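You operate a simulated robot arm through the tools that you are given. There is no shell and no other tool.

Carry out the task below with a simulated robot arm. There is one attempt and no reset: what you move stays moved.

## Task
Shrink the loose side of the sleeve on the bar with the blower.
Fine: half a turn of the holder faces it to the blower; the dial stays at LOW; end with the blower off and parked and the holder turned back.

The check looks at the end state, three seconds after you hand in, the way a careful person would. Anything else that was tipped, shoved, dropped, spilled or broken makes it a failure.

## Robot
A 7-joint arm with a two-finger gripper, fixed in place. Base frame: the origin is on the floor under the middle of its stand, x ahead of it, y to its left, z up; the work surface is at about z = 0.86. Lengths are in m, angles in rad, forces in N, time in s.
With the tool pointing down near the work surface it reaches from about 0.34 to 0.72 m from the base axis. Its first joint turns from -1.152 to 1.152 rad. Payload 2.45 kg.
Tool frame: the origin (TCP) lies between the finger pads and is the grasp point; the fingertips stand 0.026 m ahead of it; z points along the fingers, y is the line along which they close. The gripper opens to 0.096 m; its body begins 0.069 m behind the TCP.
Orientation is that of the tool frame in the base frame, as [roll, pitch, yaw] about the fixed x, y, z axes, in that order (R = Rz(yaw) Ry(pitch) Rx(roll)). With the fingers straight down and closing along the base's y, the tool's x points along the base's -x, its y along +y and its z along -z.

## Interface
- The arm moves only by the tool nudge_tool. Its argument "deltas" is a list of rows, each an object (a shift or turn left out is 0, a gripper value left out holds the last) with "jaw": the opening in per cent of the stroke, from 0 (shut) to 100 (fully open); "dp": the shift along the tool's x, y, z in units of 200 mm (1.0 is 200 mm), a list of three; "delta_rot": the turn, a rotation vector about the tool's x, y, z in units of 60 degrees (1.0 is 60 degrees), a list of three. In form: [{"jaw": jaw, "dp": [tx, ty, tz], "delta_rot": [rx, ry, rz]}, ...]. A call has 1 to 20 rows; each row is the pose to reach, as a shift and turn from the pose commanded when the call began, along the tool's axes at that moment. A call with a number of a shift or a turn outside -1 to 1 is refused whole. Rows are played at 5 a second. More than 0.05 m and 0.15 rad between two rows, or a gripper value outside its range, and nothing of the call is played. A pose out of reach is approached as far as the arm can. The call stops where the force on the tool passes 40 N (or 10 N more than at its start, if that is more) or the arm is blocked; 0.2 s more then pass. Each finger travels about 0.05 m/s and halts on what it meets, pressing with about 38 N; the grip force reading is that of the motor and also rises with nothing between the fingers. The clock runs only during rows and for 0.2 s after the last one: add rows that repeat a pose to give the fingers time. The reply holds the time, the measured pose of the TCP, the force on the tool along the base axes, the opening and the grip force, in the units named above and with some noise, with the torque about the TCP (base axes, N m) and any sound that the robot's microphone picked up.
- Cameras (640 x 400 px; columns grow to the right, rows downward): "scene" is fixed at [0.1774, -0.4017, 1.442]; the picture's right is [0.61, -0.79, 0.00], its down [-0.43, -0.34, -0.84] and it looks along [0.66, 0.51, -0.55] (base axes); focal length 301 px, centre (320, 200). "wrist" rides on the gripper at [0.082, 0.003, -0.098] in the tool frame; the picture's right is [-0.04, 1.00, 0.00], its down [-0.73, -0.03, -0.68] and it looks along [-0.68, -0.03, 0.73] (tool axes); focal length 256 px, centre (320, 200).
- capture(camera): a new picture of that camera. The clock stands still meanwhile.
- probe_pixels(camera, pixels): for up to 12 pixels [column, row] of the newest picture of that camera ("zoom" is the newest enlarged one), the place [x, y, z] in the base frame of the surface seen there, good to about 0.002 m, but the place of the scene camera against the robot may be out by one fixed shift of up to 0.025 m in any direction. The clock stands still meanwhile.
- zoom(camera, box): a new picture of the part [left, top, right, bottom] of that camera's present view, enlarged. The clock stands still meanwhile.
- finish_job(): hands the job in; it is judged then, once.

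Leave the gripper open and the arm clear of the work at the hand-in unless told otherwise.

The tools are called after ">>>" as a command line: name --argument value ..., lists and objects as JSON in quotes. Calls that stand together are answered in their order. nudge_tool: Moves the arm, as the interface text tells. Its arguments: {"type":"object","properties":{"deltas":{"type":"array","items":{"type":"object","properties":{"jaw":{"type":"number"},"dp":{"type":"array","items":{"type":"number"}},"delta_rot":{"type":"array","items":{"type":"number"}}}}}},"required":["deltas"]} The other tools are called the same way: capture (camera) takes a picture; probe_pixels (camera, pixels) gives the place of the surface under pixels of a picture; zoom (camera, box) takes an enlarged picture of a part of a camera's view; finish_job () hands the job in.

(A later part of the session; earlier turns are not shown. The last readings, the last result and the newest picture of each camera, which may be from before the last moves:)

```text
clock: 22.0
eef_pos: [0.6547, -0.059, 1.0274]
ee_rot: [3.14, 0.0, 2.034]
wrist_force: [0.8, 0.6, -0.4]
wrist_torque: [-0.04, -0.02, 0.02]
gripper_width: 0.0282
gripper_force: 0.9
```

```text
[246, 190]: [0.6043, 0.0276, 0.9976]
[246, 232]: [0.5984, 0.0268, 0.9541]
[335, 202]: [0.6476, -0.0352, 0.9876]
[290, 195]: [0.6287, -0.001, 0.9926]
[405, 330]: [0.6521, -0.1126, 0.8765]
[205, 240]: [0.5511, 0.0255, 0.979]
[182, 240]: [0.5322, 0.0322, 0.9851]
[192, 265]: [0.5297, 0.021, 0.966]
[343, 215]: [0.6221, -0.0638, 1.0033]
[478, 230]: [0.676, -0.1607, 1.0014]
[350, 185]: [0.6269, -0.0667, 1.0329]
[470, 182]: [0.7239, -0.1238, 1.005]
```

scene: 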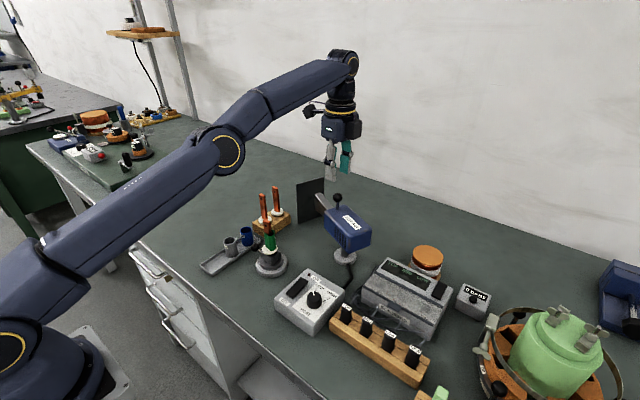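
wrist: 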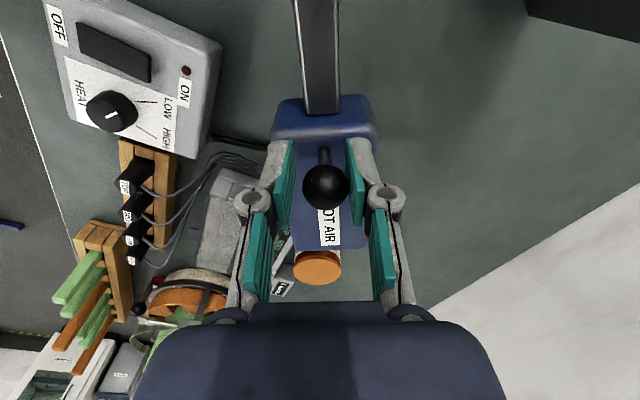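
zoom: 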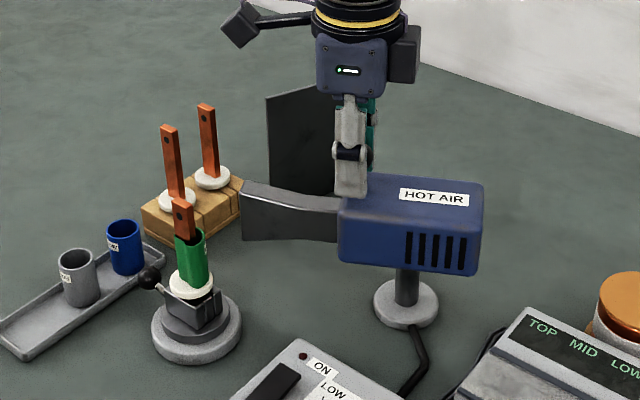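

The nozzle axis now points at about 121° and the sleeve lies at about 137.5° from the pivot, so another 16° is needed. That means moving the knob by about (-10.6, -8.1) mm.

>>> nudge_tool --deltas '[{"dp": [-0.002, -0.017, 0], "delta_rot": [0, 0, -0.05]}, {"dp": [-0.005, -0.034, 0], "delta_rot": [0, 0, -0.1]}, {"dp": [-0.009, -0.05, 0], "delta_rot": [0, 0, -0.15]}, {"dp": [-0.0127, -0.0655, 0], "delta_rot": [0, 0, -0.2]}, {"dp": [-0.0127, -0.0655, 0], "delta_rot": [0, 0, -0.2]}]'

>>> capture --camera "wrist"

>>> zoom --camera "scene" --box '[230, 170, 400, 290]'

```text
clock: 23.2
eef_pos: [0.6445, -0.0674, 1.0276]
ee_rot: [-3.141, -0.001, 2.243]
wrist_force: [0.1, -0.5, 0.3]
wrist_torque: [-0.01, -0.02, 0.02]
gripper_width: 0.0269
gripper_force: 0.1
```

```text
taken
```

wrist: 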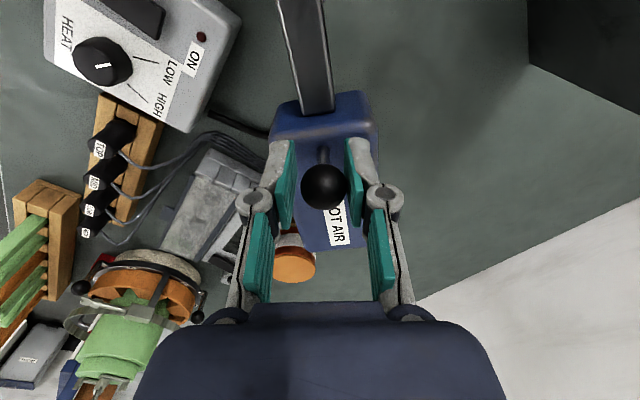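

```text
3.33 times, centred on (315, 230) of scene
```

zoom: 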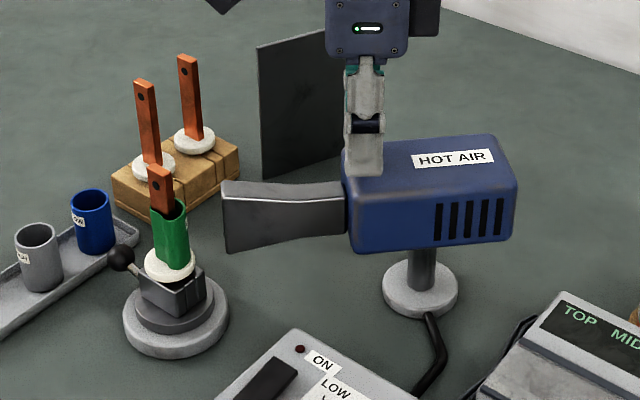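

I'll probe again to check the pointing angle.

>>> probe_pixels --camera "wrist" --pixels '[[277, 122], [367, 98], [300, 60], [329, 60], [285, 10], [320, 10], [321, 185], [318, 112], [270, 135], [378, 125]]'

>>> probe_pixels --camera "zoom" --pixels '[[225, 184], [229, 248], [340, 190], [280, 195], [185, 230], [160, 235], [170, 262], [352, 215], [512, 215], [362, 150], [495, 142], [420, 300]]'

```text
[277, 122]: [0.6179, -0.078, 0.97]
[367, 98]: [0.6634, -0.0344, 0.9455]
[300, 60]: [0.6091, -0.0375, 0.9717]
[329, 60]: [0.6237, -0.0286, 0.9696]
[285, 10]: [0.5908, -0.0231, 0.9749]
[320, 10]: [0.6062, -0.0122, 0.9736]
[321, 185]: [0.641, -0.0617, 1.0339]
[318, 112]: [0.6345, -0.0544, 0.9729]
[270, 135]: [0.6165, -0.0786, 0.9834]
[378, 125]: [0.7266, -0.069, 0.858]
```

```text
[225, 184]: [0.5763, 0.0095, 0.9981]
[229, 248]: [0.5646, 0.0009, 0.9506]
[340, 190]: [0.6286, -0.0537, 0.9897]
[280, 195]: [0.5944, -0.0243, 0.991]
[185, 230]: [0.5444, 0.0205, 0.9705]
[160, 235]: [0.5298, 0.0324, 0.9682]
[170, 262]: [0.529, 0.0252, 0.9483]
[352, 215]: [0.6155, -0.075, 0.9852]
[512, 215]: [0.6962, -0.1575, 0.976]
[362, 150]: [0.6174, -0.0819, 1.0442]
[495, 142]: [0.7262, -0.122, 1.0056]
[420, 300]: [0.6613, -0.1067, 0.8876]
```

The axis is at about 134-136°. I'll add roughly another 3° to centre the jet on the sleeve.

>>> nudge_tool --deltas '[{"dp": [-0.001, -0.008, 0], "delta_rot": [0, 0, -0.03]}, {"dp": [-0.002, -0.0145, 0], "delta_rot": [0, 0, -0.05]}, {"dp": [-0.002, -0.0145, 0], "delta_rot": [0, 0, -0.05]}]'

>>> capture --camera "wrist"

>>> zoom --camera "scene" --box '[230, 170, 400, 290]'

```text
clock: 24.0
eef_pos: [0.6418, -0.0686, 1.027]
ee_rot: [3.141, 0.0, 2.295]
wrist_force: [0.8, 1.8, 0.4]
wrist_torque: [0.03, -0.06, -0.02]
gripper_width: 0.0278
gripper_force: 0.7
```

```text
taken
```

wrist: 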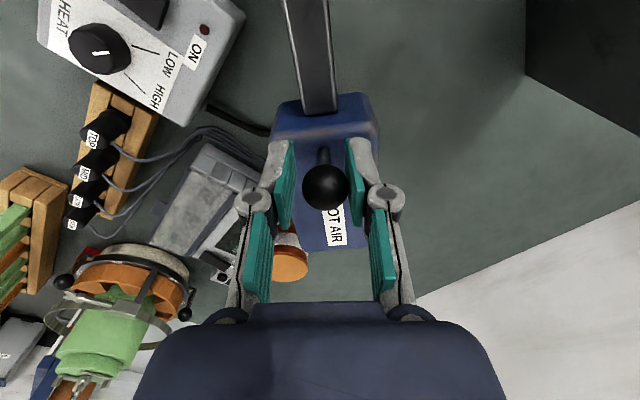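

```text
3.33 times, centred on (315, 230) of scene
```

zoom: 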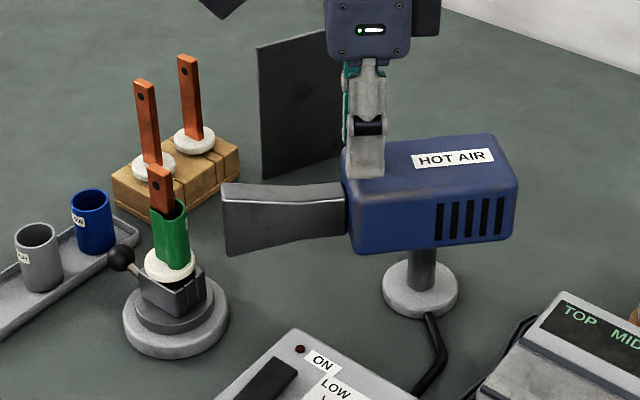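

The picture changed only slightly, so I'll release, rise, and look from above to measure the aim well. I'm opening to 42% and lifting 10 cm.

>>> nudge_tool --deltas '[{"jaw": 42}, {"jaw": 42}, {"jaw": 42, "dp": [0, 0, -0.1]}, {"dp": [0, 0, -0.25]}, {"dp": [0, 0, -0.4]}, {"dp": [0, 0, -0.55]}, {"dp": [0, 0, -0.7]}]'

>>> capture --camera "wrist"

```text
clock: 25.6
eef_pos: [0.6414, -0.0699, 1.1675]
ee_rot: [-3.141, 0.001, 2.295]
wrist_force: [-0.4, 0.2, 1.3]
wrist_torque: [0.01, -0.01, 0.02]
gripper_width: 0.0402
gripper_force: 0.0
```

```text
taken
```

wrist: 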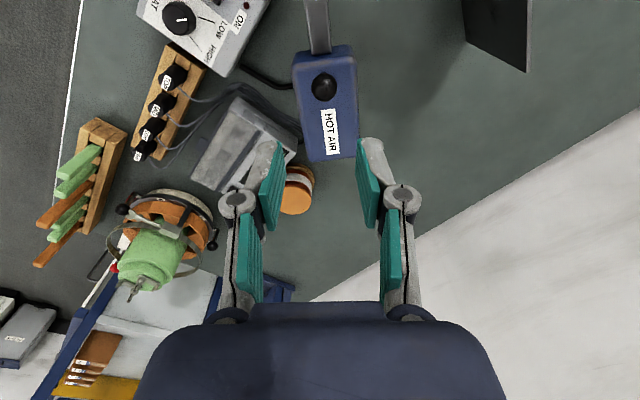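

I'm moving back toward the control box at about (0.46, -0.093, 1.20), turning the tool back to camera-toward-robot. From there I can see the nozzle and sleeve from above and then press the switch.

>>> nudge_tool --deltas '[{"dp": [0.073, -0.108, -0.024], "delta_rot": [0, 0, -0.1157]}, {"dp": [0.146, -0.216, -0.047], "delta_rot": [0, 0, -0.2314]}, {"dp": [0.219, -0.324, -0.07], "delta_rot": [0, 0, -0.347]}, {"dp": [0.293, -0.431, -0.094], "delta_rot": [0, 0, -0.463]}, {"dp": [0.366, -0.539, -0.118], "delta_rot": [0, 0, -0.5786]}, {"dp": [0.439, -0.647, -0.141], "delta_rot": [0, 0, -0.694]}, {"dp": [0.512, -0.755, -0.165], "delta_rot": [0, 0, -0.81]}, {"dp": [0.512, -0.755, -0.165], "delta_rot": [0, 0, -0.81]}]'

>>> capture --camera "wrist"

>>> zoom --camera "wrist" --box '[280, 60, 440, 200]'

```text
clock: 27.4
eef_pos: [0.4626, -0.0942, 1.2022]
ee_rot: [3.141, 0.0, -3.139]
wrist_force: [0.2, -0.6, -0.2]
wrist_torque: [0.01, -0.01, 0.03]
gripper_width: 0.0405
gripper_force: 0.1
```

```text
taken
```

wrist: 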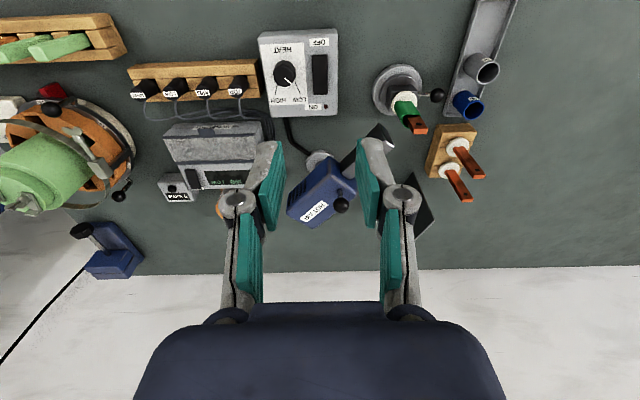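

```text
2.86 times, centred on (360, 130) of wrist
```

zoom: 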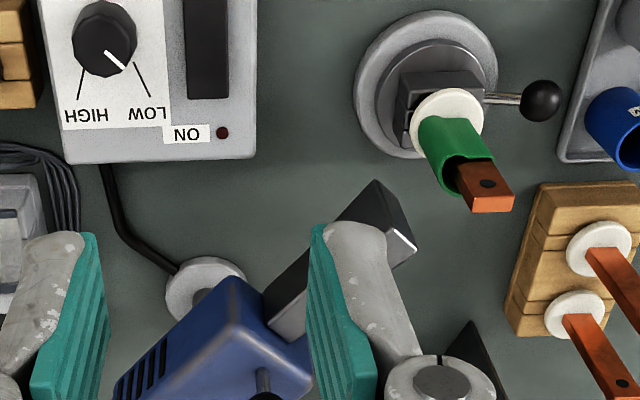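

I'll probe the nozzle tip edges, the body and the sleeve in this zoom.

>>> probe_pixels --camera "zoom" --pixels '[[376, 185], [412, 246], [395, 215], [355, 200], [270, 320], [210, 262], [238, 285], [448, 155], [487, 153], [430, 130], [480, 185], [300, 345]]'

>>> probe_pixels --camera "wrist" --pixels '[[318, 190], [315, 215], [341, 204], [350, 178], [290, 205], [325, 165], [380, 130], [391, 143], [306, 162], [338, 156], [322, 152], [345, 165]]'

```text
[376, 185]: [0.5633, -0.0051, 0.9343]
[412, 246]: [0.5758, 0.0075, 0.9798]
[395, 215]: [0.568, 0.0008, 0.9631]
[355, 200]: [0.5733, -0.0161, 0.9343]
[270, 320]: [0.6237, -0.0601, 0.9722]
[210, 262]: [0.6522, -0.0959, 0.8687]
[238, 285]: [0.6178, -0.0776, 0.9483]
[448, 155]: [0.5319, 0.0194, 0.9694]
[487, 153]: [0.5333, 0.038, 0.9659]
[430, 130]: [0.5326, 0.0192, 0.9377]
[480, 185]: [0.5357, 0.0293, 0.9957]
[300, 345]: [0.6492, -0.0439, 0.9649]
```

```text
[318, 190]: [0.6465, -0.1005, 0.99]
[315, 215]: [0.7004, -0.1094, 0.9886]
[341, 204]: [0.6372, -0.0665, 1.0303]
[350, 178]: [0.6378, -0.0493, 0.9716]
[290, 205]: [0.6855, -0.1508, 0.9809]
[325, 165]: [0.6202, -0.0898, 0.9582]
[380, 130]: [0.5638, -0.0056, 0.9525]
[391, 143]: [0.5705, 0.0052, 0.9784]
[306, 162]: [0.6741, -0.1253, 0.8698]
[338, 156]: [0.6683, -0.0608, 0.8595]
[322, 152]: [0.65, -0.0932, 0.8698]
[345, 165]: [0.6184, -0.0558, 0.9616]
```

The nozzle tip centre is at about (0.569, 0.0015), an angle of about 138° from the pivot against 137.5° for the sleeve, so the aim is good. The gap to the sleeve is about 2 cm. Now I'll look closely at the rocker switch.

>>> zoom --camera "wrist" --box '[250, 20, 350, 125]'

>>> probe_pixels --camera "zoom" --pixels '[[450, 140], [450, 160], [450, 190], [450, 220], [450, 250], [450, 280], [500, 140], [500, 270], [410, 200], [475, 300], [440, 325], [240, 200]]'

```text
3.81 times, centred on (300, 72) of wrist
```

zoom: 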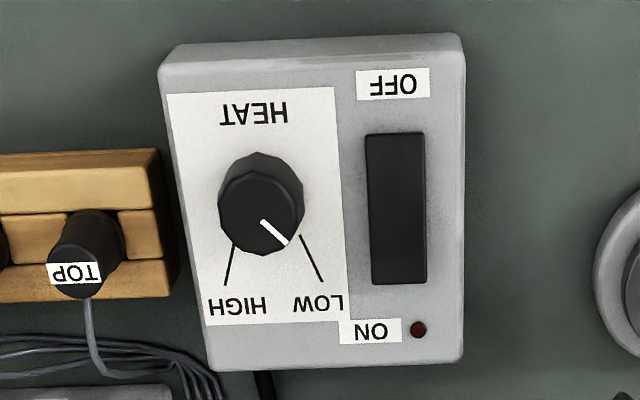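

```text
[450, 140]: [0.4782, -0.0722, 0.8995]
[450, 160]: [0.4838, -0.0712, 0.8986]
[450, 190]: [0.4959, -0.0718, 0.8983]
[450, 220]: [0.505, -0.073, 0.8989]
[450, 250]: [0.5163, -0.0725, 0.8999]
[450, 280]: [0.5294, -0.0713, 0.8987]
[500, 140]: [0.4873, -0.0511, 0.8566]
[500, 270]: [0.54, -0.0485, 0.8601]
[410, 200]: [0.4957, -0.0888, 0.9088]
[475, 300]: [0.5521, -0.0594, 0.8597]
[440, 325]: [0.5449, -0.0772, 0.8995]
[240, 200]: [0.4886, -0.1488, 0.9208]
```

I'll probe the rocker's surface profile along its length (column 396 in this zoom).

>>> probe_pixels --camera "zoom" --pixels '[[396, 140], [396, 160], [396, 180], [396, 200], [396, 220], [396, 240], [396, 260], [396, 275], [396, 281], [373, 200], [421, 200], [265, 245]]'

```text
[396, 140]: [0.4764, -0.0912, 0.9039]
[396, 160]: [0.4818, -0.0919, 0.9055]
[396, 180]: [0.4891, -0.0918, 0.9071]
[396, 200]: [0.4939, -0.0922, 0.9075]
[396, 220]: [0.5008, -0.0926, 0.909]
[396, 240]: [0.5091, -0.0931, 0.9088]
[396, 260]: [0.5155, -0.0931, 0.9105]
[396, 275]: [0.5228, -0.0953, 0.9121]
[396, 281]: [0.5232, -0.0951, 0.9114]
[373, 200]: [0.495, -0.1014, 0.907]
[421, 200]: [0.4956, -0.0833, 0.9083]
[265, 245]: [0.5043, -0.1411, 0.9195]
```

The rocker runs from x=0.475 (OFF end, low at z=0.904) to x=0.524 (ON end, raised at z=0.912), at y≈-0.0925. I'll close the fingers and come down to z≈1.01 above the ON end at x≈0.517.

>>> nudge_tool --deltas '[{"jaw": 0, "dp": [-0.06, 0, 0.15]}, {"dp": [-0.12, 0, 0.3]}, {"dp": [-0.18, 0.002, 0.45]}, {"dp": [-0.24, 0.0025, 0.6]}, {"dp": [-0.2735, 0.0025, 0.75]}, {"dp": [-0.2735, 0.0025, 0.88]}, {"dp": [-0.2735, 0.0025, 0.95]}, {"dp": [-0.2735, 0.0025, 0.95]}]'

>>> capture --camera "wrist"

>>> zoom --camera "scene" --box '[230, 170, 400, 330]'

```text
clock: 29.2
eef_pos: [0.5157, -0.0898, 1.0113]
ee_rot: [-3.141, 0.0, -3.14]
wrist_force: [0.2, 0.2, -0.7]
wrist_torque: [0.02, 0.01, -0.03]
gripper_width: 0.0
gripper_force: 28.8
```

```text
taken
```

wrist: 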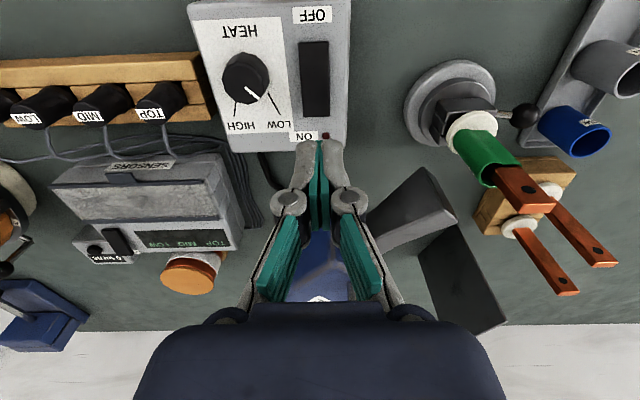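

```text
2.50 times, centred on (315, 250) of scene
```

zoom: 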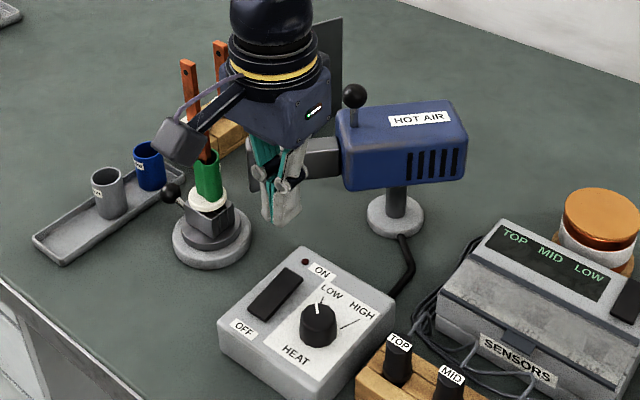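

The fingers are closed and the seam is at px (319,145), just above the ON end of the rocker. I'll descend to z≈0.95, still above the rocker, and check alignment.

>>> nudge_tool --deltas '[{"dp": [0, 0, 0.1]}, {"dp": [0, 0, 0.2]}, {"dp": [0, 0, 0.3]}, {"dp": [0, 0, 0.3]}]'

>>> capture --camera "wrist"

>>> zoom --camera "scene" --box '[250, 210, 370, 330]'

```text
clock: 30.2
eef_pos: [0.5166, -0.0922, 0.9506]
ee_rot: [-3.141, 0.0, 3.14]
wrist_force: [0.1, 0.0, -0.4]
wrist_torque: [-0.04, -0.02, 0.01]
gripper_width: 0.0
gripper_force: 28.5
```

```text
taken
```

wrist: 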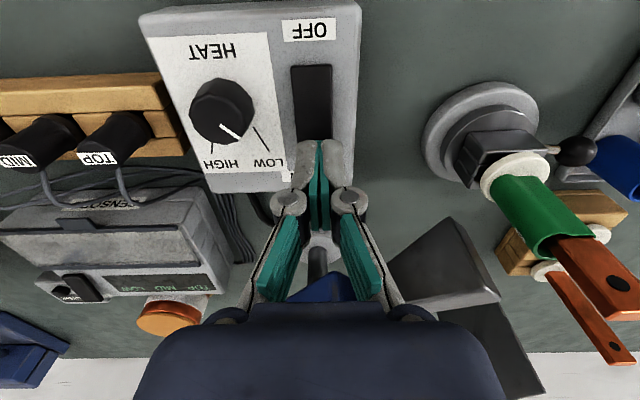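

```text
3.33 times, centred on (310, 270) of scene
```

zoom: 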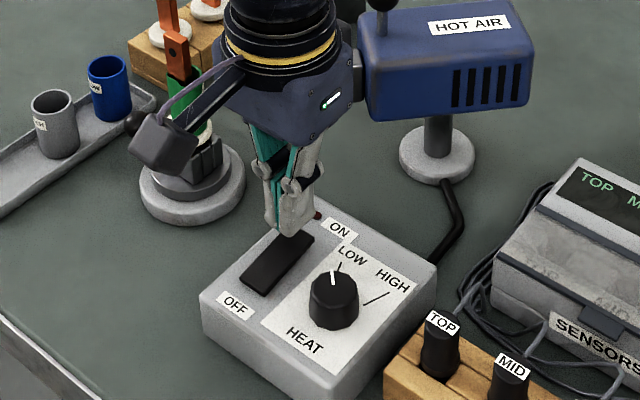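

The tip is aligned over the ON end. I'll press down in small steps to TCP z≈0.931 (tip ≈0.905), watching the force.

>>> nudge_tool --deltas '[{"dp": [0, 0, 0.04]}, {"dp": [0, 0, 0.06]}, {"dp": [0, 0, 0.07]}, {"dp": [0, 0, 0.08]}, {"dp": [0, 0, 0.09]}, {"dp": [0, 0, 0.096]}]'

>>> zoom --camera "scene" --box '[250, 210, 370, 330]'

```text
clock: 31.8
eef_pos: [0.517, -0.0912, 0.9337]
ee_rot: [3.141, 0.002, -3.141]
wrist_force: [-1.2, 0.6, 4.1]
wrist_torque: [0.03, 0.11, -0.03]
gripper_width: 0.0059
gripper_force: 28.3
stopped in row 6: the force on the tool passed its limit at 42 N (the readings are from after the stop); the commanded pose is now the measured one
```

```text
3.33 times, centred on (310, 270) of scene
```

zoom: 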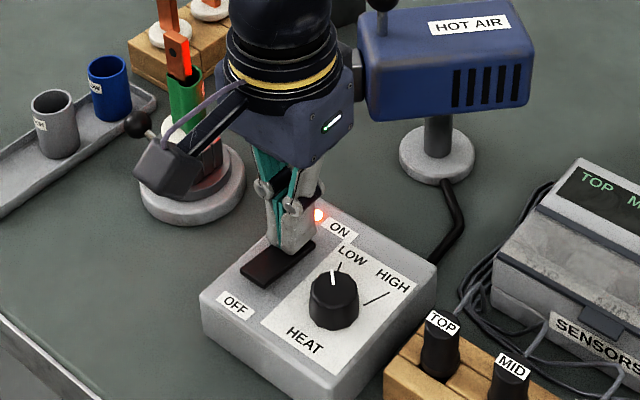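

The LED is lit and the rocker has flipped to ON, so the blower is running. I'll lift off 3 cm and shift to above the OFF end, then look at the sleeve.

>>> nudge_tool --deltas '[{"dp": [0, 0, -0.08]}, {"dp": [0.06, 0, -0.15]}, {"dp": [0.173, -0.005, -0.15]}]'

>>> capture --camera "wrist"

>>> zoom --camera "scene" --box '[230, 200, 330, 290]'

```text
clock: 32.6
eef_pos: [0.4805, -0.0929, 0.9634]
ee_rot: [3.141, 0.001, -3.139]
wrist_force: [0.2, 0.6, 0.4]
wrist_torque: [0.0, -0.03, 0.0]
gripper_width: 0.0001
gripper_force: 28.8
```

```text
taken
```

wrist: 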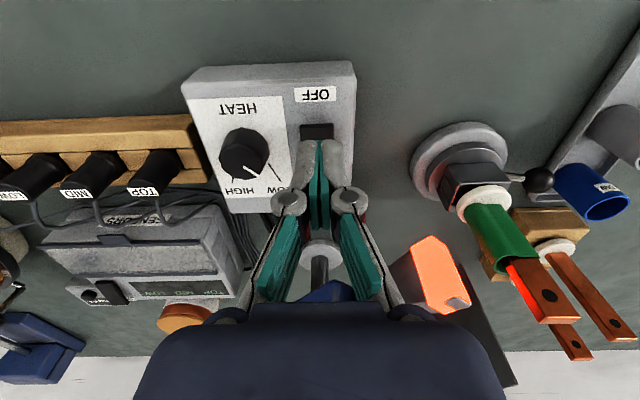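

```text
4.44 times, centred on (280, 245) of scene
```

zoom: 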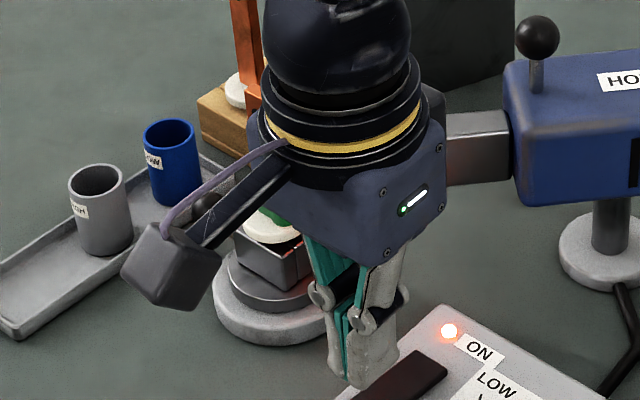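

The nozzle mouth glows. I'll zoom the wrist view on the sleeve at about px (500,230).

>>> zoom --camera "wrist" --box '[400, 150, 600, 340]'

```text
2.11 times, centred on (500, 245) of wrist
```

zoom: 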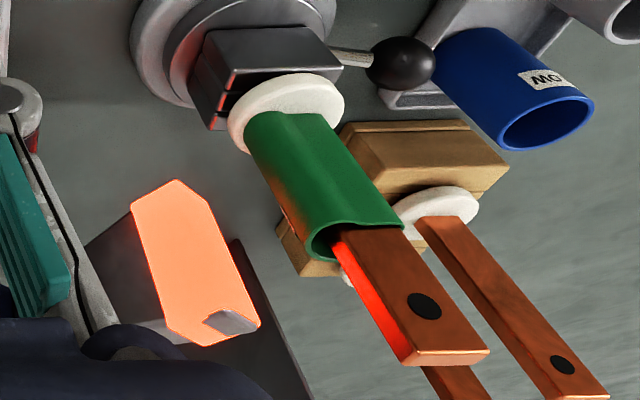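

The jet hits the loose side. I'll hold still for 1 s at a time and watch the sleeve.

>>> nudge_tool --deltas '[{"dp": [0, 0, 0]}, {"dp": [0, 0, 0]}, {"dp": [0, 0, 0]}, {"dp": [0, 0, 0]}]'

>>> zoom --camera "wrist" --box '[400, 150, 600, 340]'

```text
clock: 33.6
eef_pos: [0.4806, -0.0913, 0.963]
ee_rot: [3.14, 0.002, -3.141]
wrist_force: [-0.3, 0.6, 0.4]
wrist_torque: [-0.02, -0.02, 0.03]
gripper_width: 0.0001
gripper_force: 28.9
```

```text
2.11 times, centred on (500, 245) of wrist
```

zoom: 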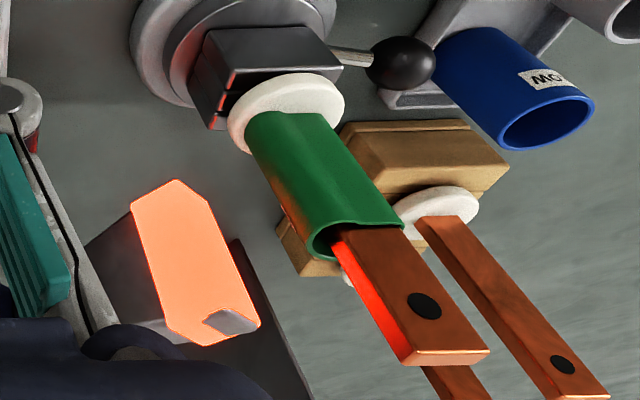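

No visible change yet. I'll hold another 2 s.

>>> nudge_tool --deltas '[{"dp": [0, 0, 0]}, {"dp": [0, 0, 0]}, {"dp": [0, 0, 0]}, {"dp": [0, 0, 0]}, {"dp": [0, 0, 0]}, {"dp": [0, 0, 0]}, {"dp": [0, 0, 0]}, {"dp": [0, 0, 0]}, {"dp": [0, 0, 0]}]'

>>> zoom --camera "wrist" --box '[400, 150, 600, 340]'

```text
clock: 35.6
eef_pos: [0.4809, -0.0916, 0.9637]
ee_rot: [3.14, 0.002, -3.141]
wrist_force: [0.1, -0.7, 0.5]
wrist_torque: [0.0, -0.02, 0.02]
gripper_width: 0.0
gripper_force: 28.4
```

```text
2.11 times, centred on (500, 245) of wrist
```

zoom: 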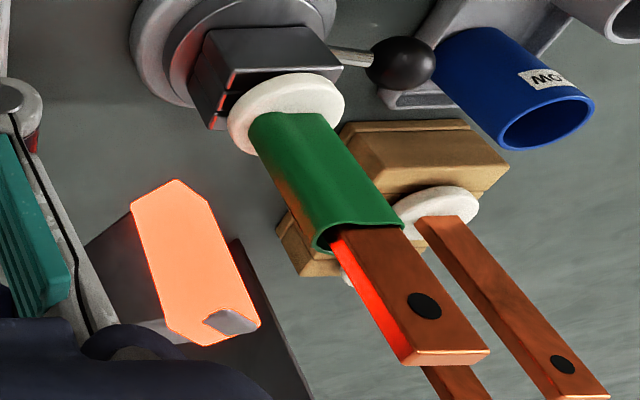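

It is starting to shrink: the left edge of the sleeve moved in a few pixels, from (307,245) to (312,245). I'll continue 1.2 s at a time.

>>> nudge_tool --deltas '[{"dp": [0, 0, 0]}, {"dp": [0, 0, 0]}, {"dp": [0, 0, 0]}, {"dp": [0, 0, 0]}, {"dp": [0, 0, 0]}]'

>>> zoom --camera "wrist" --box '[400, 150, 600, 340]'

```text
clock: 36.8
eef_pos: [0.482, -0.0919, 0.9632]
ee_rot: [-3.141, 0.001, 3.141]
wrist_force: [0.3, 0.3, 0.1]
wrist_torque: [-0.02, 0.02, -0.05]
gripper_width: 0.0001
gripper_force: 28.7
```

```text
2.11 times, centred on (500, 245) of wrist
```

zoom: 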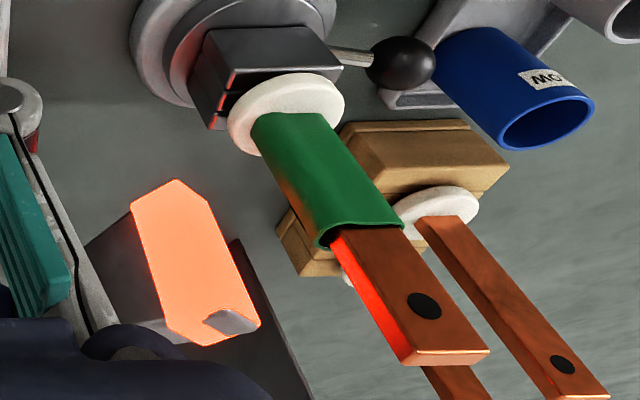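

It is still shrinking; the edge is now near (315,245) and the opening is smaller. I'll hold another 1 s.

>>> nudge_tool --deltas '[{"dp": [0, 0, 0]}, {"dp": [0, 0, 0]}, {"dp": [0, 0, 0]}, {"dp": [0, 0, 0]}]'

>>> zoom --camera "wrist" --box '[450, 190, 540, 270]'

```text
clock: 37.8
eef_pos: [0.4809, -0.0921, 0.9623]
ee_rot: [3.141, 0.002, 3.141]
wrist_force: [-0.4, -1.3, 1.2]
wrist_torque: [0.01, 0.01, 0.03]
gripper_width: 0.0
gripper_force: 28.7
```

```text
5.00 times, centred on (495, 230) of wrist
```

zoom: 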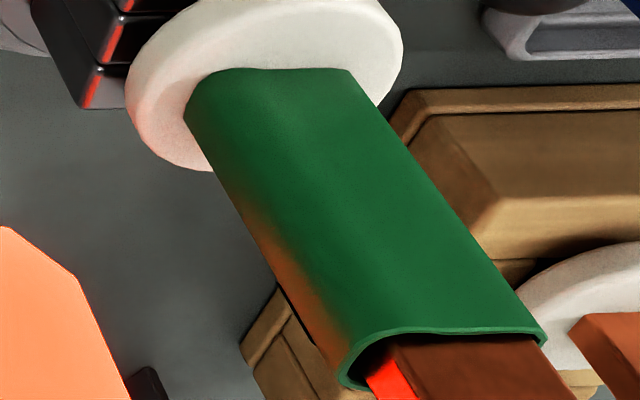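

There is still a small gap at the zoom's lower left, (340-390, 365). I'll hold 1 s more.

>>> nudge_tool --deltas '[{"dp": [0, 0, 0]}, {"dp": [0, 0, 0]}, {"dp": [0, 0, 0]}, {"dp": [0, 0, 0]}]'

>>> zoom --camera "wrist" --box '[450, 190, 540, 270]'

```text
clock: 38.8
eef_pos: [0.4823, -0.0923, 0.963]
ee_rot: [3.141, 0.002, 3.141]
wrist_force: [0.2, -0.1, 0.0]
wrist_torque: [0.02, 0.0, 0.0]
gripper_width: 0.0
gripper_force: 28.8
```

```text
5.00 times, centred on (495, 230) of wrist
```

zoom: 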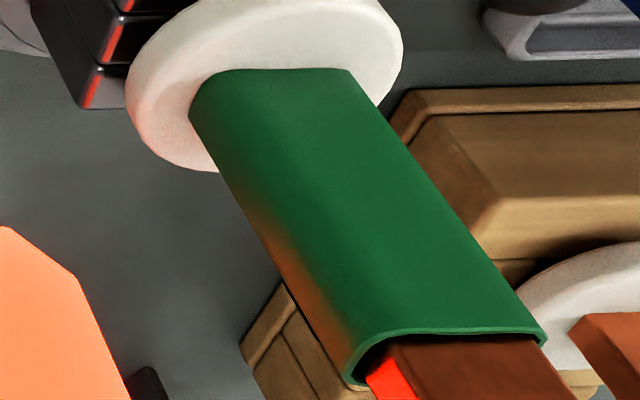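

It's shrinking at a steady rate of about 5 zoom px per second, with roughly 20 px of gap left. I'll hold 2 s more.

>>> nudge_tool --deltas '[{"dp": [0, 0, 0]}, {"dp": [0, 0, 0]}, {"dp": [0, 0, 0]}, {"dp": [0, 0, 0]}, {"dp": [0, 0, 0]}, {"dp": [0, 0, 0]}, {"dp": [0, 0, 0]}, {"dp": [0, 0, 0]}, {"dp": [0, 0, 0]}]'

>>> zoom --camera "wrist" --box '[450, 190, 540, 270]'

```text
clock: 40.8
eef_pos: [0.4806, -0.092, 0.9632]
ee_rot: [3.141, 0.002, 3.14]
wrist_force: [-0.2, 0.4, 0.5]
wrist_torque: [0.0, 0.02, 0.0]
gripper_width: 0.0
gripper_force: 28.2
```

```text
5.00 times, centred on (495, 230) of wrist
```

zoom: 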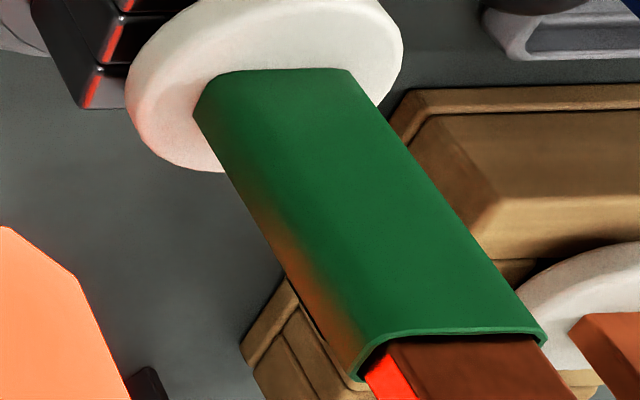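

The gap is nearly closed; the edge is at (350,372). I'll hold another 1.4 s.

>>> nudge_tool --deltas '[{"dp": [0, 0, 0]}, {"dp": [0, 0, 0]}, {"dp": [0, 0, 0]}, {"dp": [0, 0, 0]}, {"dp": [0, 0, 0]}, {"dp": [0, 0, 0]}]'

>>> zoom --camera "wrist" --box '[480, 230, 525, 270]'

>>> zoom --camera "wrist" --box '[450, 190, 540, 270]'

```text
clock: 42.2
eef_pos: [0.4809, -0.0918, 0.9628]
ee_rot: [-3.141, 0.0, -3.142]
wrist_force: [0.0, 0.5, -1.1]
wrist_torque: [0.02, 0.01, 0.02]
gripper_width: 0.0
gripper_force: 28.3
```

```text
10.00 times, centred on (502, 250) of wrist
```

zoom: 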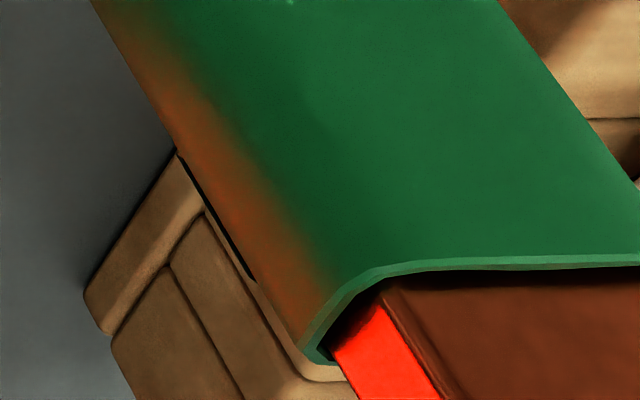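

```text
5.00 times, centred on (495, 230) of wrist
```

zoom: 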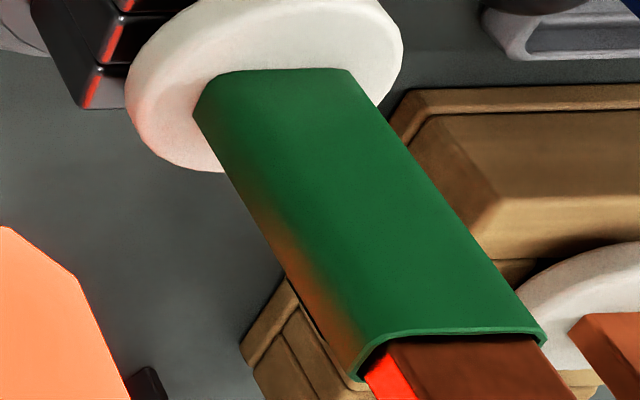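

There is no change between 40.8 s and 42.2 s. The sleeve now hugs the bar, so shrinking is complete. I'll press the OFF end (x≈0.481) right away.

>>> nudge_tool --deltas '[{"dp": [0, 0, 0.08]}, {"dp": [0, 0, 0.11]}, {"dp": [0, 0, 0.125]}, {"dp": [0, 0, 0.135]}, {"dp": [0, 0, 0.145]}, {"dp": [0, 0, 0.155]}, {"dp": [0, 0, 0.16]}]'

>>> zoom --camera "scene" --box '[250, 210, 370, 330]'

>>> capture --camera "wrist"

```text
clock: 43.9
eef_pos: [0.4822, -0.0923, 0.9329]
ee_rot: [-3.141, 0.002, 3.141]
wrist_force: [-5.0, 1.4, 10.9]
wrist_torque: [0.07, 0.04, 0.04]
gripper_width: 0.0059
gripper_force: 28.7
stopped in row 7: the force on the tool passed its limit at 43 N (the readings are from after the stop); the commanded pose is now the measured one
```

```text
3.33 times, centred on (310, 270) of scene
```

zoom: 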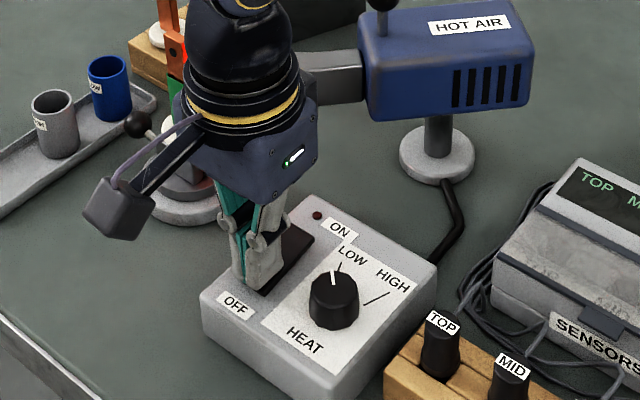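

```text
taken
```

wrist: 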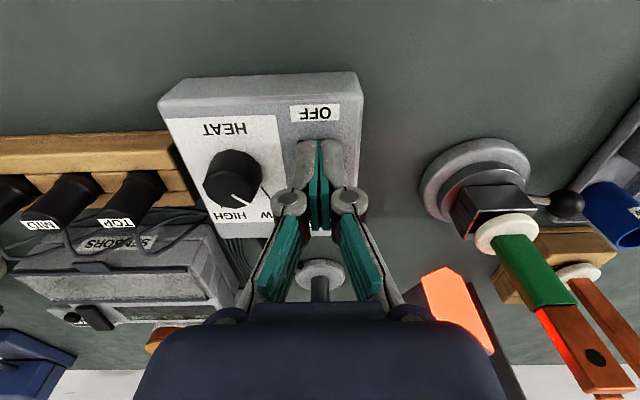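

The LED is out and the rocker is at OFF; the nozzle mouth is still glowing as it cools. I'll lift straight up 19 cm and reopen the jaw to 42%.

>>> nudge_tool --deltas '[{"dp": [0, 0, -0.15]}, {"dp": [0, 0, -0.35]}, {"dp": [0, 0, -0.55]}, {"dp": [0, 0, -0.75]}, {"jaw": 42, "dp": [0, 0, -0.95]}, {"jaw": 42, "dp": [0, 0, -0.95]}]'

>>> zoom --camera "scene" --box '[240, 200, 360, 290]'

>>> capture --camera "wrist"

```text
clock: 45.2
eef_pos: [0.482, -0.0899, 1.1232]
ee_rot: [-3.141, 0.003, -3.14]
wrist_force: [-0.5, -0.8, 0.2]
wrist_torque: [0.03, -0.04, 0.02]
gripper_width: 0.0403
gripper_force: 0.1
```

```text
4.44 times, centred on (300, 245) of scene
```

zoom: 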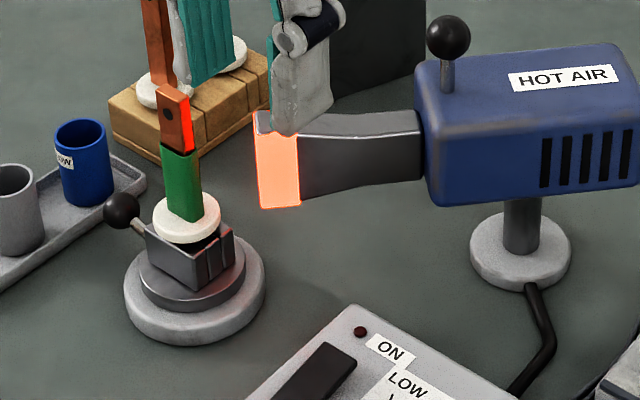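

```text
taken
```

wrist: 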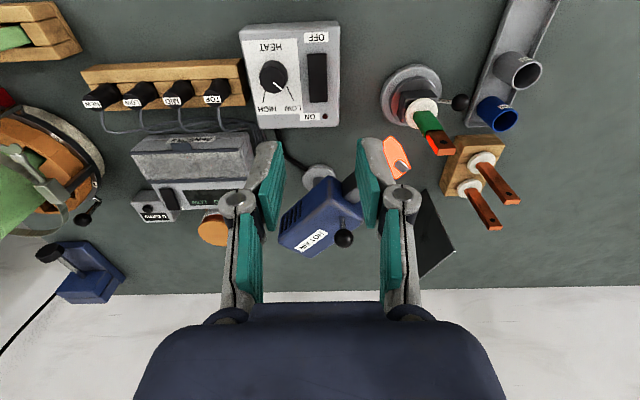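

The sleeve now hugs the bar on all sides and the switch is off. Now I'll go over the blower knob at about (0.6445, -0.066), turning the tool to the angle I released at.

>>> nudge_tool --deltas '[{"jaw": 42, "dp": [-0.116, 0.019, 0], "delta_rot": [0, 0, 0.1157]}, {"dp": [-0.232, 0.038, 0], "delta_rot": [0, 0, 0.2314]}, {"dp": [-0.348, 0.056, 0], "delta_rot": [0, 0, 0.347]}, {"dp": [-0.464, 0.075, 0], "delta_rot": [0, 0, 0.463]}, {"dp": [-0.58, 0.094, 0], "delta_rot": [0, 0, 0.5786]}, {"dp": [-0.696, 0.113, 0], "delta_rot": [0, 0, 0.694]}, {"dp": [-0.8115, 0.1315, 0], "delta_rot": [0, 0, 0.81]}, {"dp": [-0.8115, 0.1315, 0], "delta_rot": [0, 0, 0.81]}]'

>>> capture --camera "wrist"

```text
clock: 47.0
eef_pos: [0.6453, -0.0654, 1.1222]
ee_rot: [3.139, 0.004, 2.291]
wrist_force: [-0.9, -1.0, -0.3]
wrist_torque: [-0.04, -0.03, 0.01]
gripper_width: 0.0402
gripper_force: 0.1
```

```text
taken
```

wrist: 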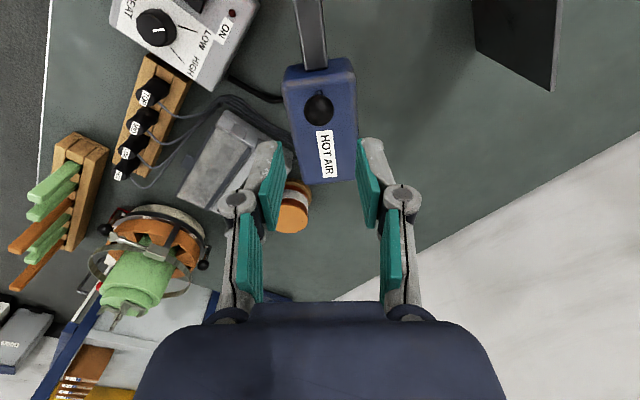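

The knob is at wrist px (319,108), centred. I'll probe it for an exact descent.

>>> probe_pixels --camera "wrist" --pixels '[[319, 107], [290, 70], [352, 65], [320, 170]]'

```text
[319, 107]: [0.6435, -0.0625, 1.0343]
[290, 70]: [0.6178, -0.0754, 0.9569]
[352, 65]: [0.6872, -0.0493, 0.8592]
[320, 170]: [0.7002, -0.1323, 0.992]
```

The knob centre is about (0.646, -0.066, 1.024). I'll descend to z≈1.027 around it.

>>> nudge_tool --deltas '[{"jaw": 42, "dp": [-0.003, 0.003, 0.12]}, {"dp": [-0.005, 0.006, 0.24]}, {"dp": [-0.005, 0.006, 0.36]}, {"dp": [-0.005, 0.006, 0.44]}, {"dp": [-0.005, 0.006, 0.48]}, {"dp": [-0.005, 0.006, 0.48]}]'

>>> capture --camera "wrist"

```text
clock: 48.5
eef_pos: [0.6466, -0.0666, 1.0275]
ee_rot: [3.138, 0.003, 2.295]
wrist_force: [0.0, -0.2, -0.6]
wrist_torque: [0.0, 0.0, 0.03]
gripper_width: 0.0406
gripper_force: 0.1
```

```text
taken
```

wrist: 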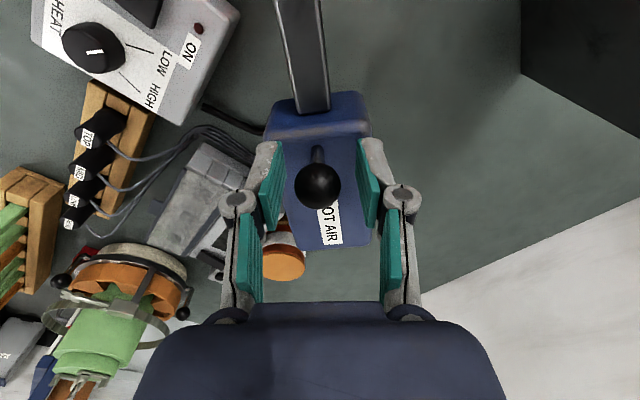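

The knob is between the pads at px (318,187). I'll close loosely to 28% and swing the blower back clockwise for the first 36°.

>>> nudge_tool --deltas '[{"jaw": 28}, {"jaw": 28}, {"dp": [0.0012, 0.0244, 0], "delta_rot": [0, 0, 0.0577]}, {"dp": [0, 0.0478, 0], "delta_rot": [0, 0, 0.1154]}, {"dp": [-0.004, 0.0711, 0], "delta_rot": [0, 0, 0.1731]}, {"dp": [-0.0104, 0.0935, 0], "delta_rot": [0, 0, 0.2308]}, {"dp": [-0.0189, 0.1152, 0], "delta_rot": [0, 0, 0.2885]}, {"dp": [-0.0297, 0.1365, 0], "delta_rot": [0, 0, 0.3462]}]'

>>> capture --camera "wrist"

>>> zoom --camera "scene" --box '[230, 150, 400, 290]'

```text
clock: 50.2
eef_pos: [0.6717, -0.0524, 1.0268]
ee_rot: [3.138, 0.0, 1.932]
wrist_force: [-3.5, 0.2, 0.5]
wrist_torque: [0.0, 0.0, -0.03]
gripper_width: 0.0285
gripper_force: 0.8
```

```text
taken
```

wrist: 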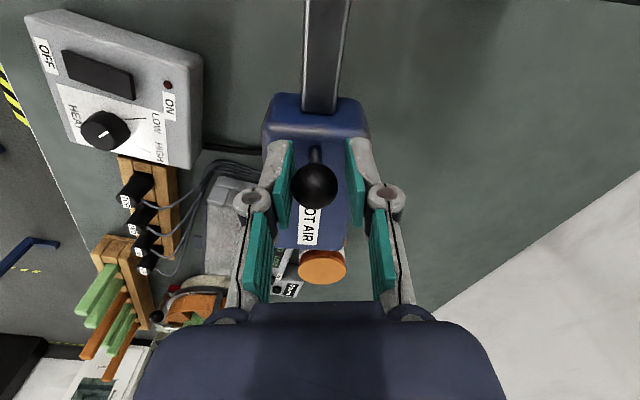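

```text
2.86 times, centred on (315, 220) of scene
```

zoom: 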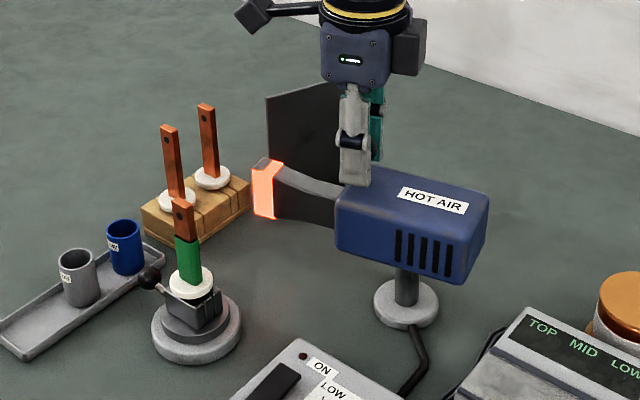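

The blower is swinging back, with the jaw force at 0.8 and about 3.5 N on the tool. I'll continue almost all the way to the park position.

>>> nudge_tool --deltas '[{"dp": [-0.0055, 0.0231, 0], "delta_rot": [0, 0, 0.0577]}, {"dp": [-0.0128, 0.0454, 0], "delta_rot": [0, 0, 0.1154]}, {"dp": [-0.0225, 0.0669, 0], "delta_rot": [0, 0, 0.1731]}, {"dp": [-0.0348, 0.0868, 0], "delta_rot": [0, 0, 0.2308]}, {"dp": [-0.049, 0.106, 0], "delta_rot": [0, 0, 0.2885]}, {"dp": [-0.0645, 0.1232, 0], "delta_rot": [0, 0, 0.3462]}]'

>>> capture --camera "wrist"

>>> zoom --camera "scene" --box '[190, 170, 390, 295]'

```text
clock: 51.6
eef_pos: [0.6968, -0.0556, 1.0273]
ee_rot: [3.135, 0.002, 1.567]
wrist_force: [0.4, 0.0, -0.1]
wrist_torque: [0.01, 0.0, -0.01]
gripper_width: 0.0271
gripper_force: 1.0
```

```text
taken
```

wrist: 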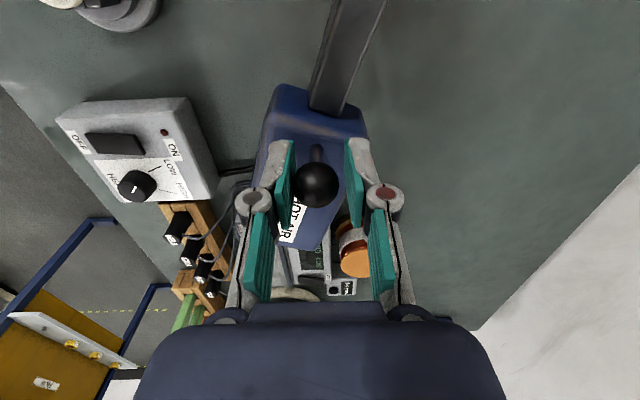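

```text
3.20 times, centred on (290, 232) of scene
```

zoom: 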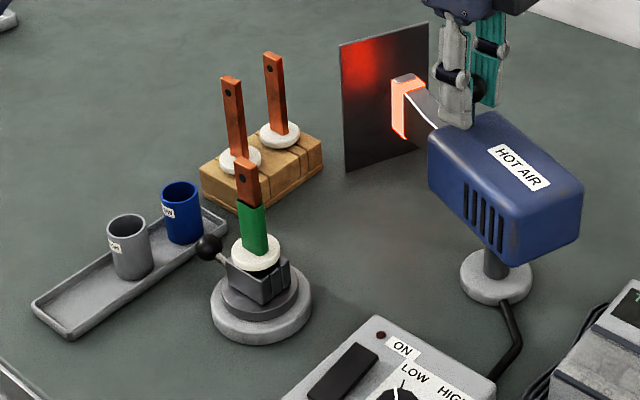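

The nozzle is nearly at the shield. Compared with the first zoom, its tip is still a few pixels to the left (392 against 400). I'll push 4 mm more in the same direction.

>>> nudge_tool --deltas '[{"dp": [-0.004, 0.008, 0], "delta_rot": [0, 0, 0.03]}, {"dp": [-0.009, 0.0175, 0], "delta_rot": [0, 0, 0.058]}, {"dp": [-0.009, 0.0175, 0], "delta_rot": [0, 0, 0.058]}]'

>>> zoom --camera "scene" --box '[190, 170, 390, 295]'

>>> capture --camera "wrist"

```text
clock: 52.5
eef_pos: [0.7022, -0.0576, 1.0269]
ee_rot: [3.139, 0.0, 1.507]
wrist_force: [-4.4, 2.1, -0.7]
wrist_torque: [-0.04, 0.04, -0.02]
gripper_width: 0.0302
gripper_force: 2.9
```

```text
3.20 times, centred on (290, 232) of scene
```

zoom: 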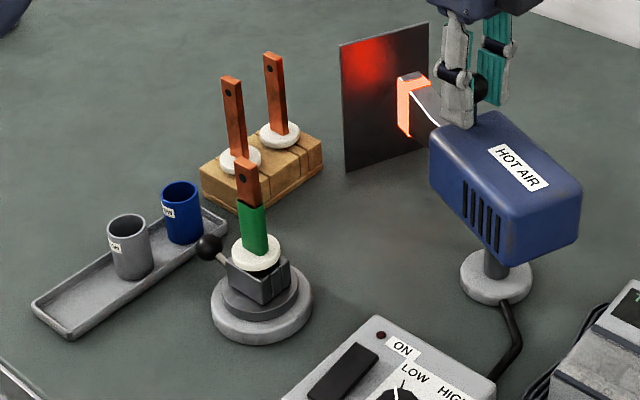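

```text
taken
```

wrist: 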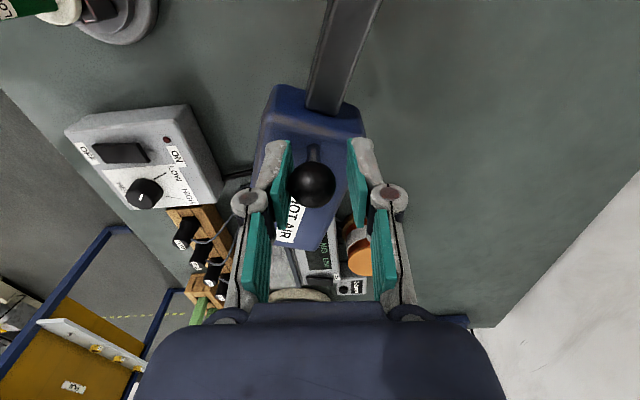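

The blower now matches its starting picture (tip at (400,78), body corner at (430,145)), and the force rose slightly as at a stop, so it is parked. I'll release and lift.

>>> nudge_tool --deltas '[{"jaw": 42}, {"jaw": 42}, {"jaw": 42, "dp": [0, 0, -0.1]}, {"dp": [0, 0, -0.25]}, {"dp": [0, 0, -0.4]}, {"dp": [0, 0, -0.5]}]'

>>> capture --camera "wrist"

>>> zoom --camera "scene" --box '[190, 170, 390, 295]'

```text
clock: 53.9
eef_pos: [0.6916, -0.0618, 1.124]
ee_rot: [3.14, 0.001, 1.509]
wrist_force: [-0.1, 0.1, -0.8]
wrist_torque: [0.05, -0.03, -0.04]
gripper_width: 0.0401
gripper_force: 0.1
out of reach, approached as far as the arm can: row 6
```

```text
taken
```

wrist: 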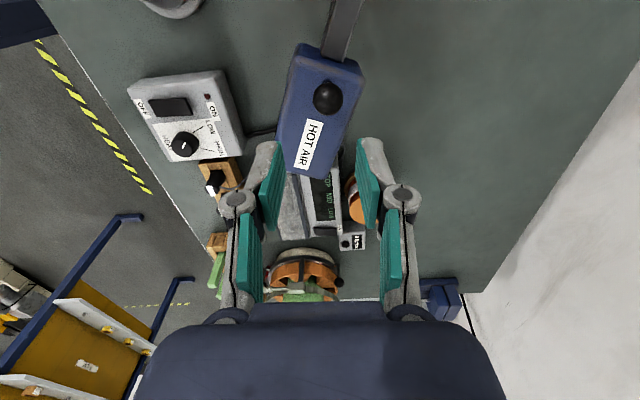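

```text
3.20 times, centred on (290, 232) of scene
```

zoom: 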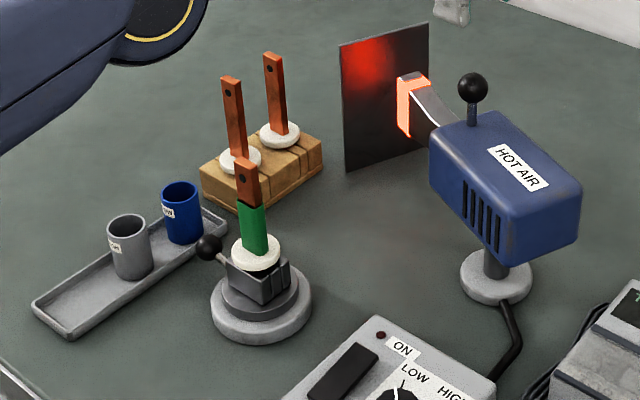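

The knob, body and nozzle are in the same place as at the start: knob at (473,87). The arm hit its reach limit at the top of that lift, which is harmless. Now I'll go back over the holder's lever ball at about (0.542, 0.093, 1.11).

>>> nudge_tool --deltas '[{"jaw": 42, "dp": [0.1, -0.12, 0.05]}, {"dp": [0.2, -0.24, 0.085]}, {"dp": [0.3, -0.36, 0.085]}, {"dp": [0.4, -0.48, 0.085]}, {"dp": [0.5, -0.6, 0.085]}, {"dp": [0.6, -0.72, 0.085]}, {"dp": [0.702, -0.8434, 0.085]}, {"dp": [0.702, -0.8434, 0.085]}]'

>>> capture --camera "wrist"

>>> zoom --camera "wrist" --box '[270, 40, 370, 200]'

```text
clock: 55.6
eef_pos: [0.6731, 0.1115, 1.1508]
ee_rot: [3.138, 0.001, 1.508]
wrist_force: [-0.4, -0.1, 0.7]
wrist_torque: [-0.01, -0.01, -0.01]
gripper_width: 0.0401
gripper_force: 0.0
out of reach, approached as far as the arm can: row 1, 2, 3, 4, 5, 6, 7, 8
```

```text
taken
```

wrist: 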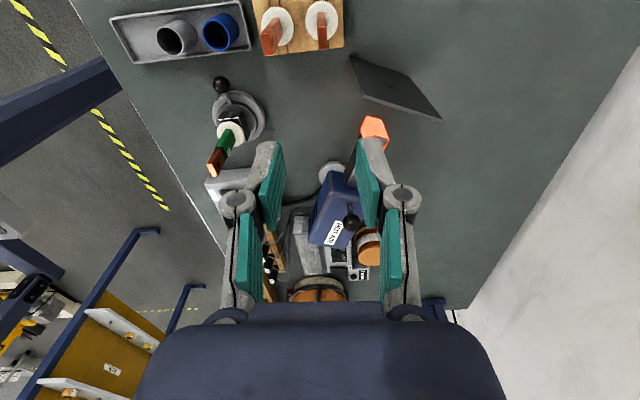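

```text
2.50 times, centred on (320, 120) of wrist
```

zoom: 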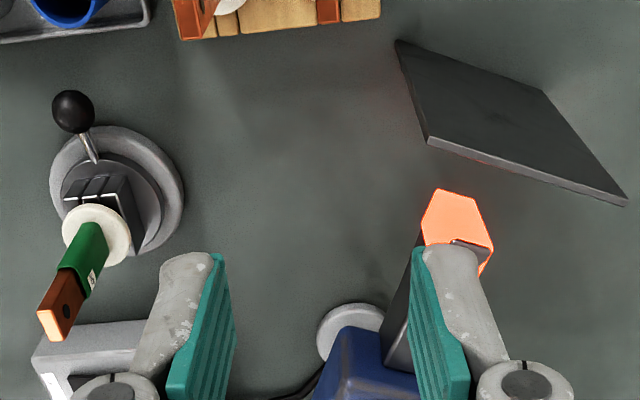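

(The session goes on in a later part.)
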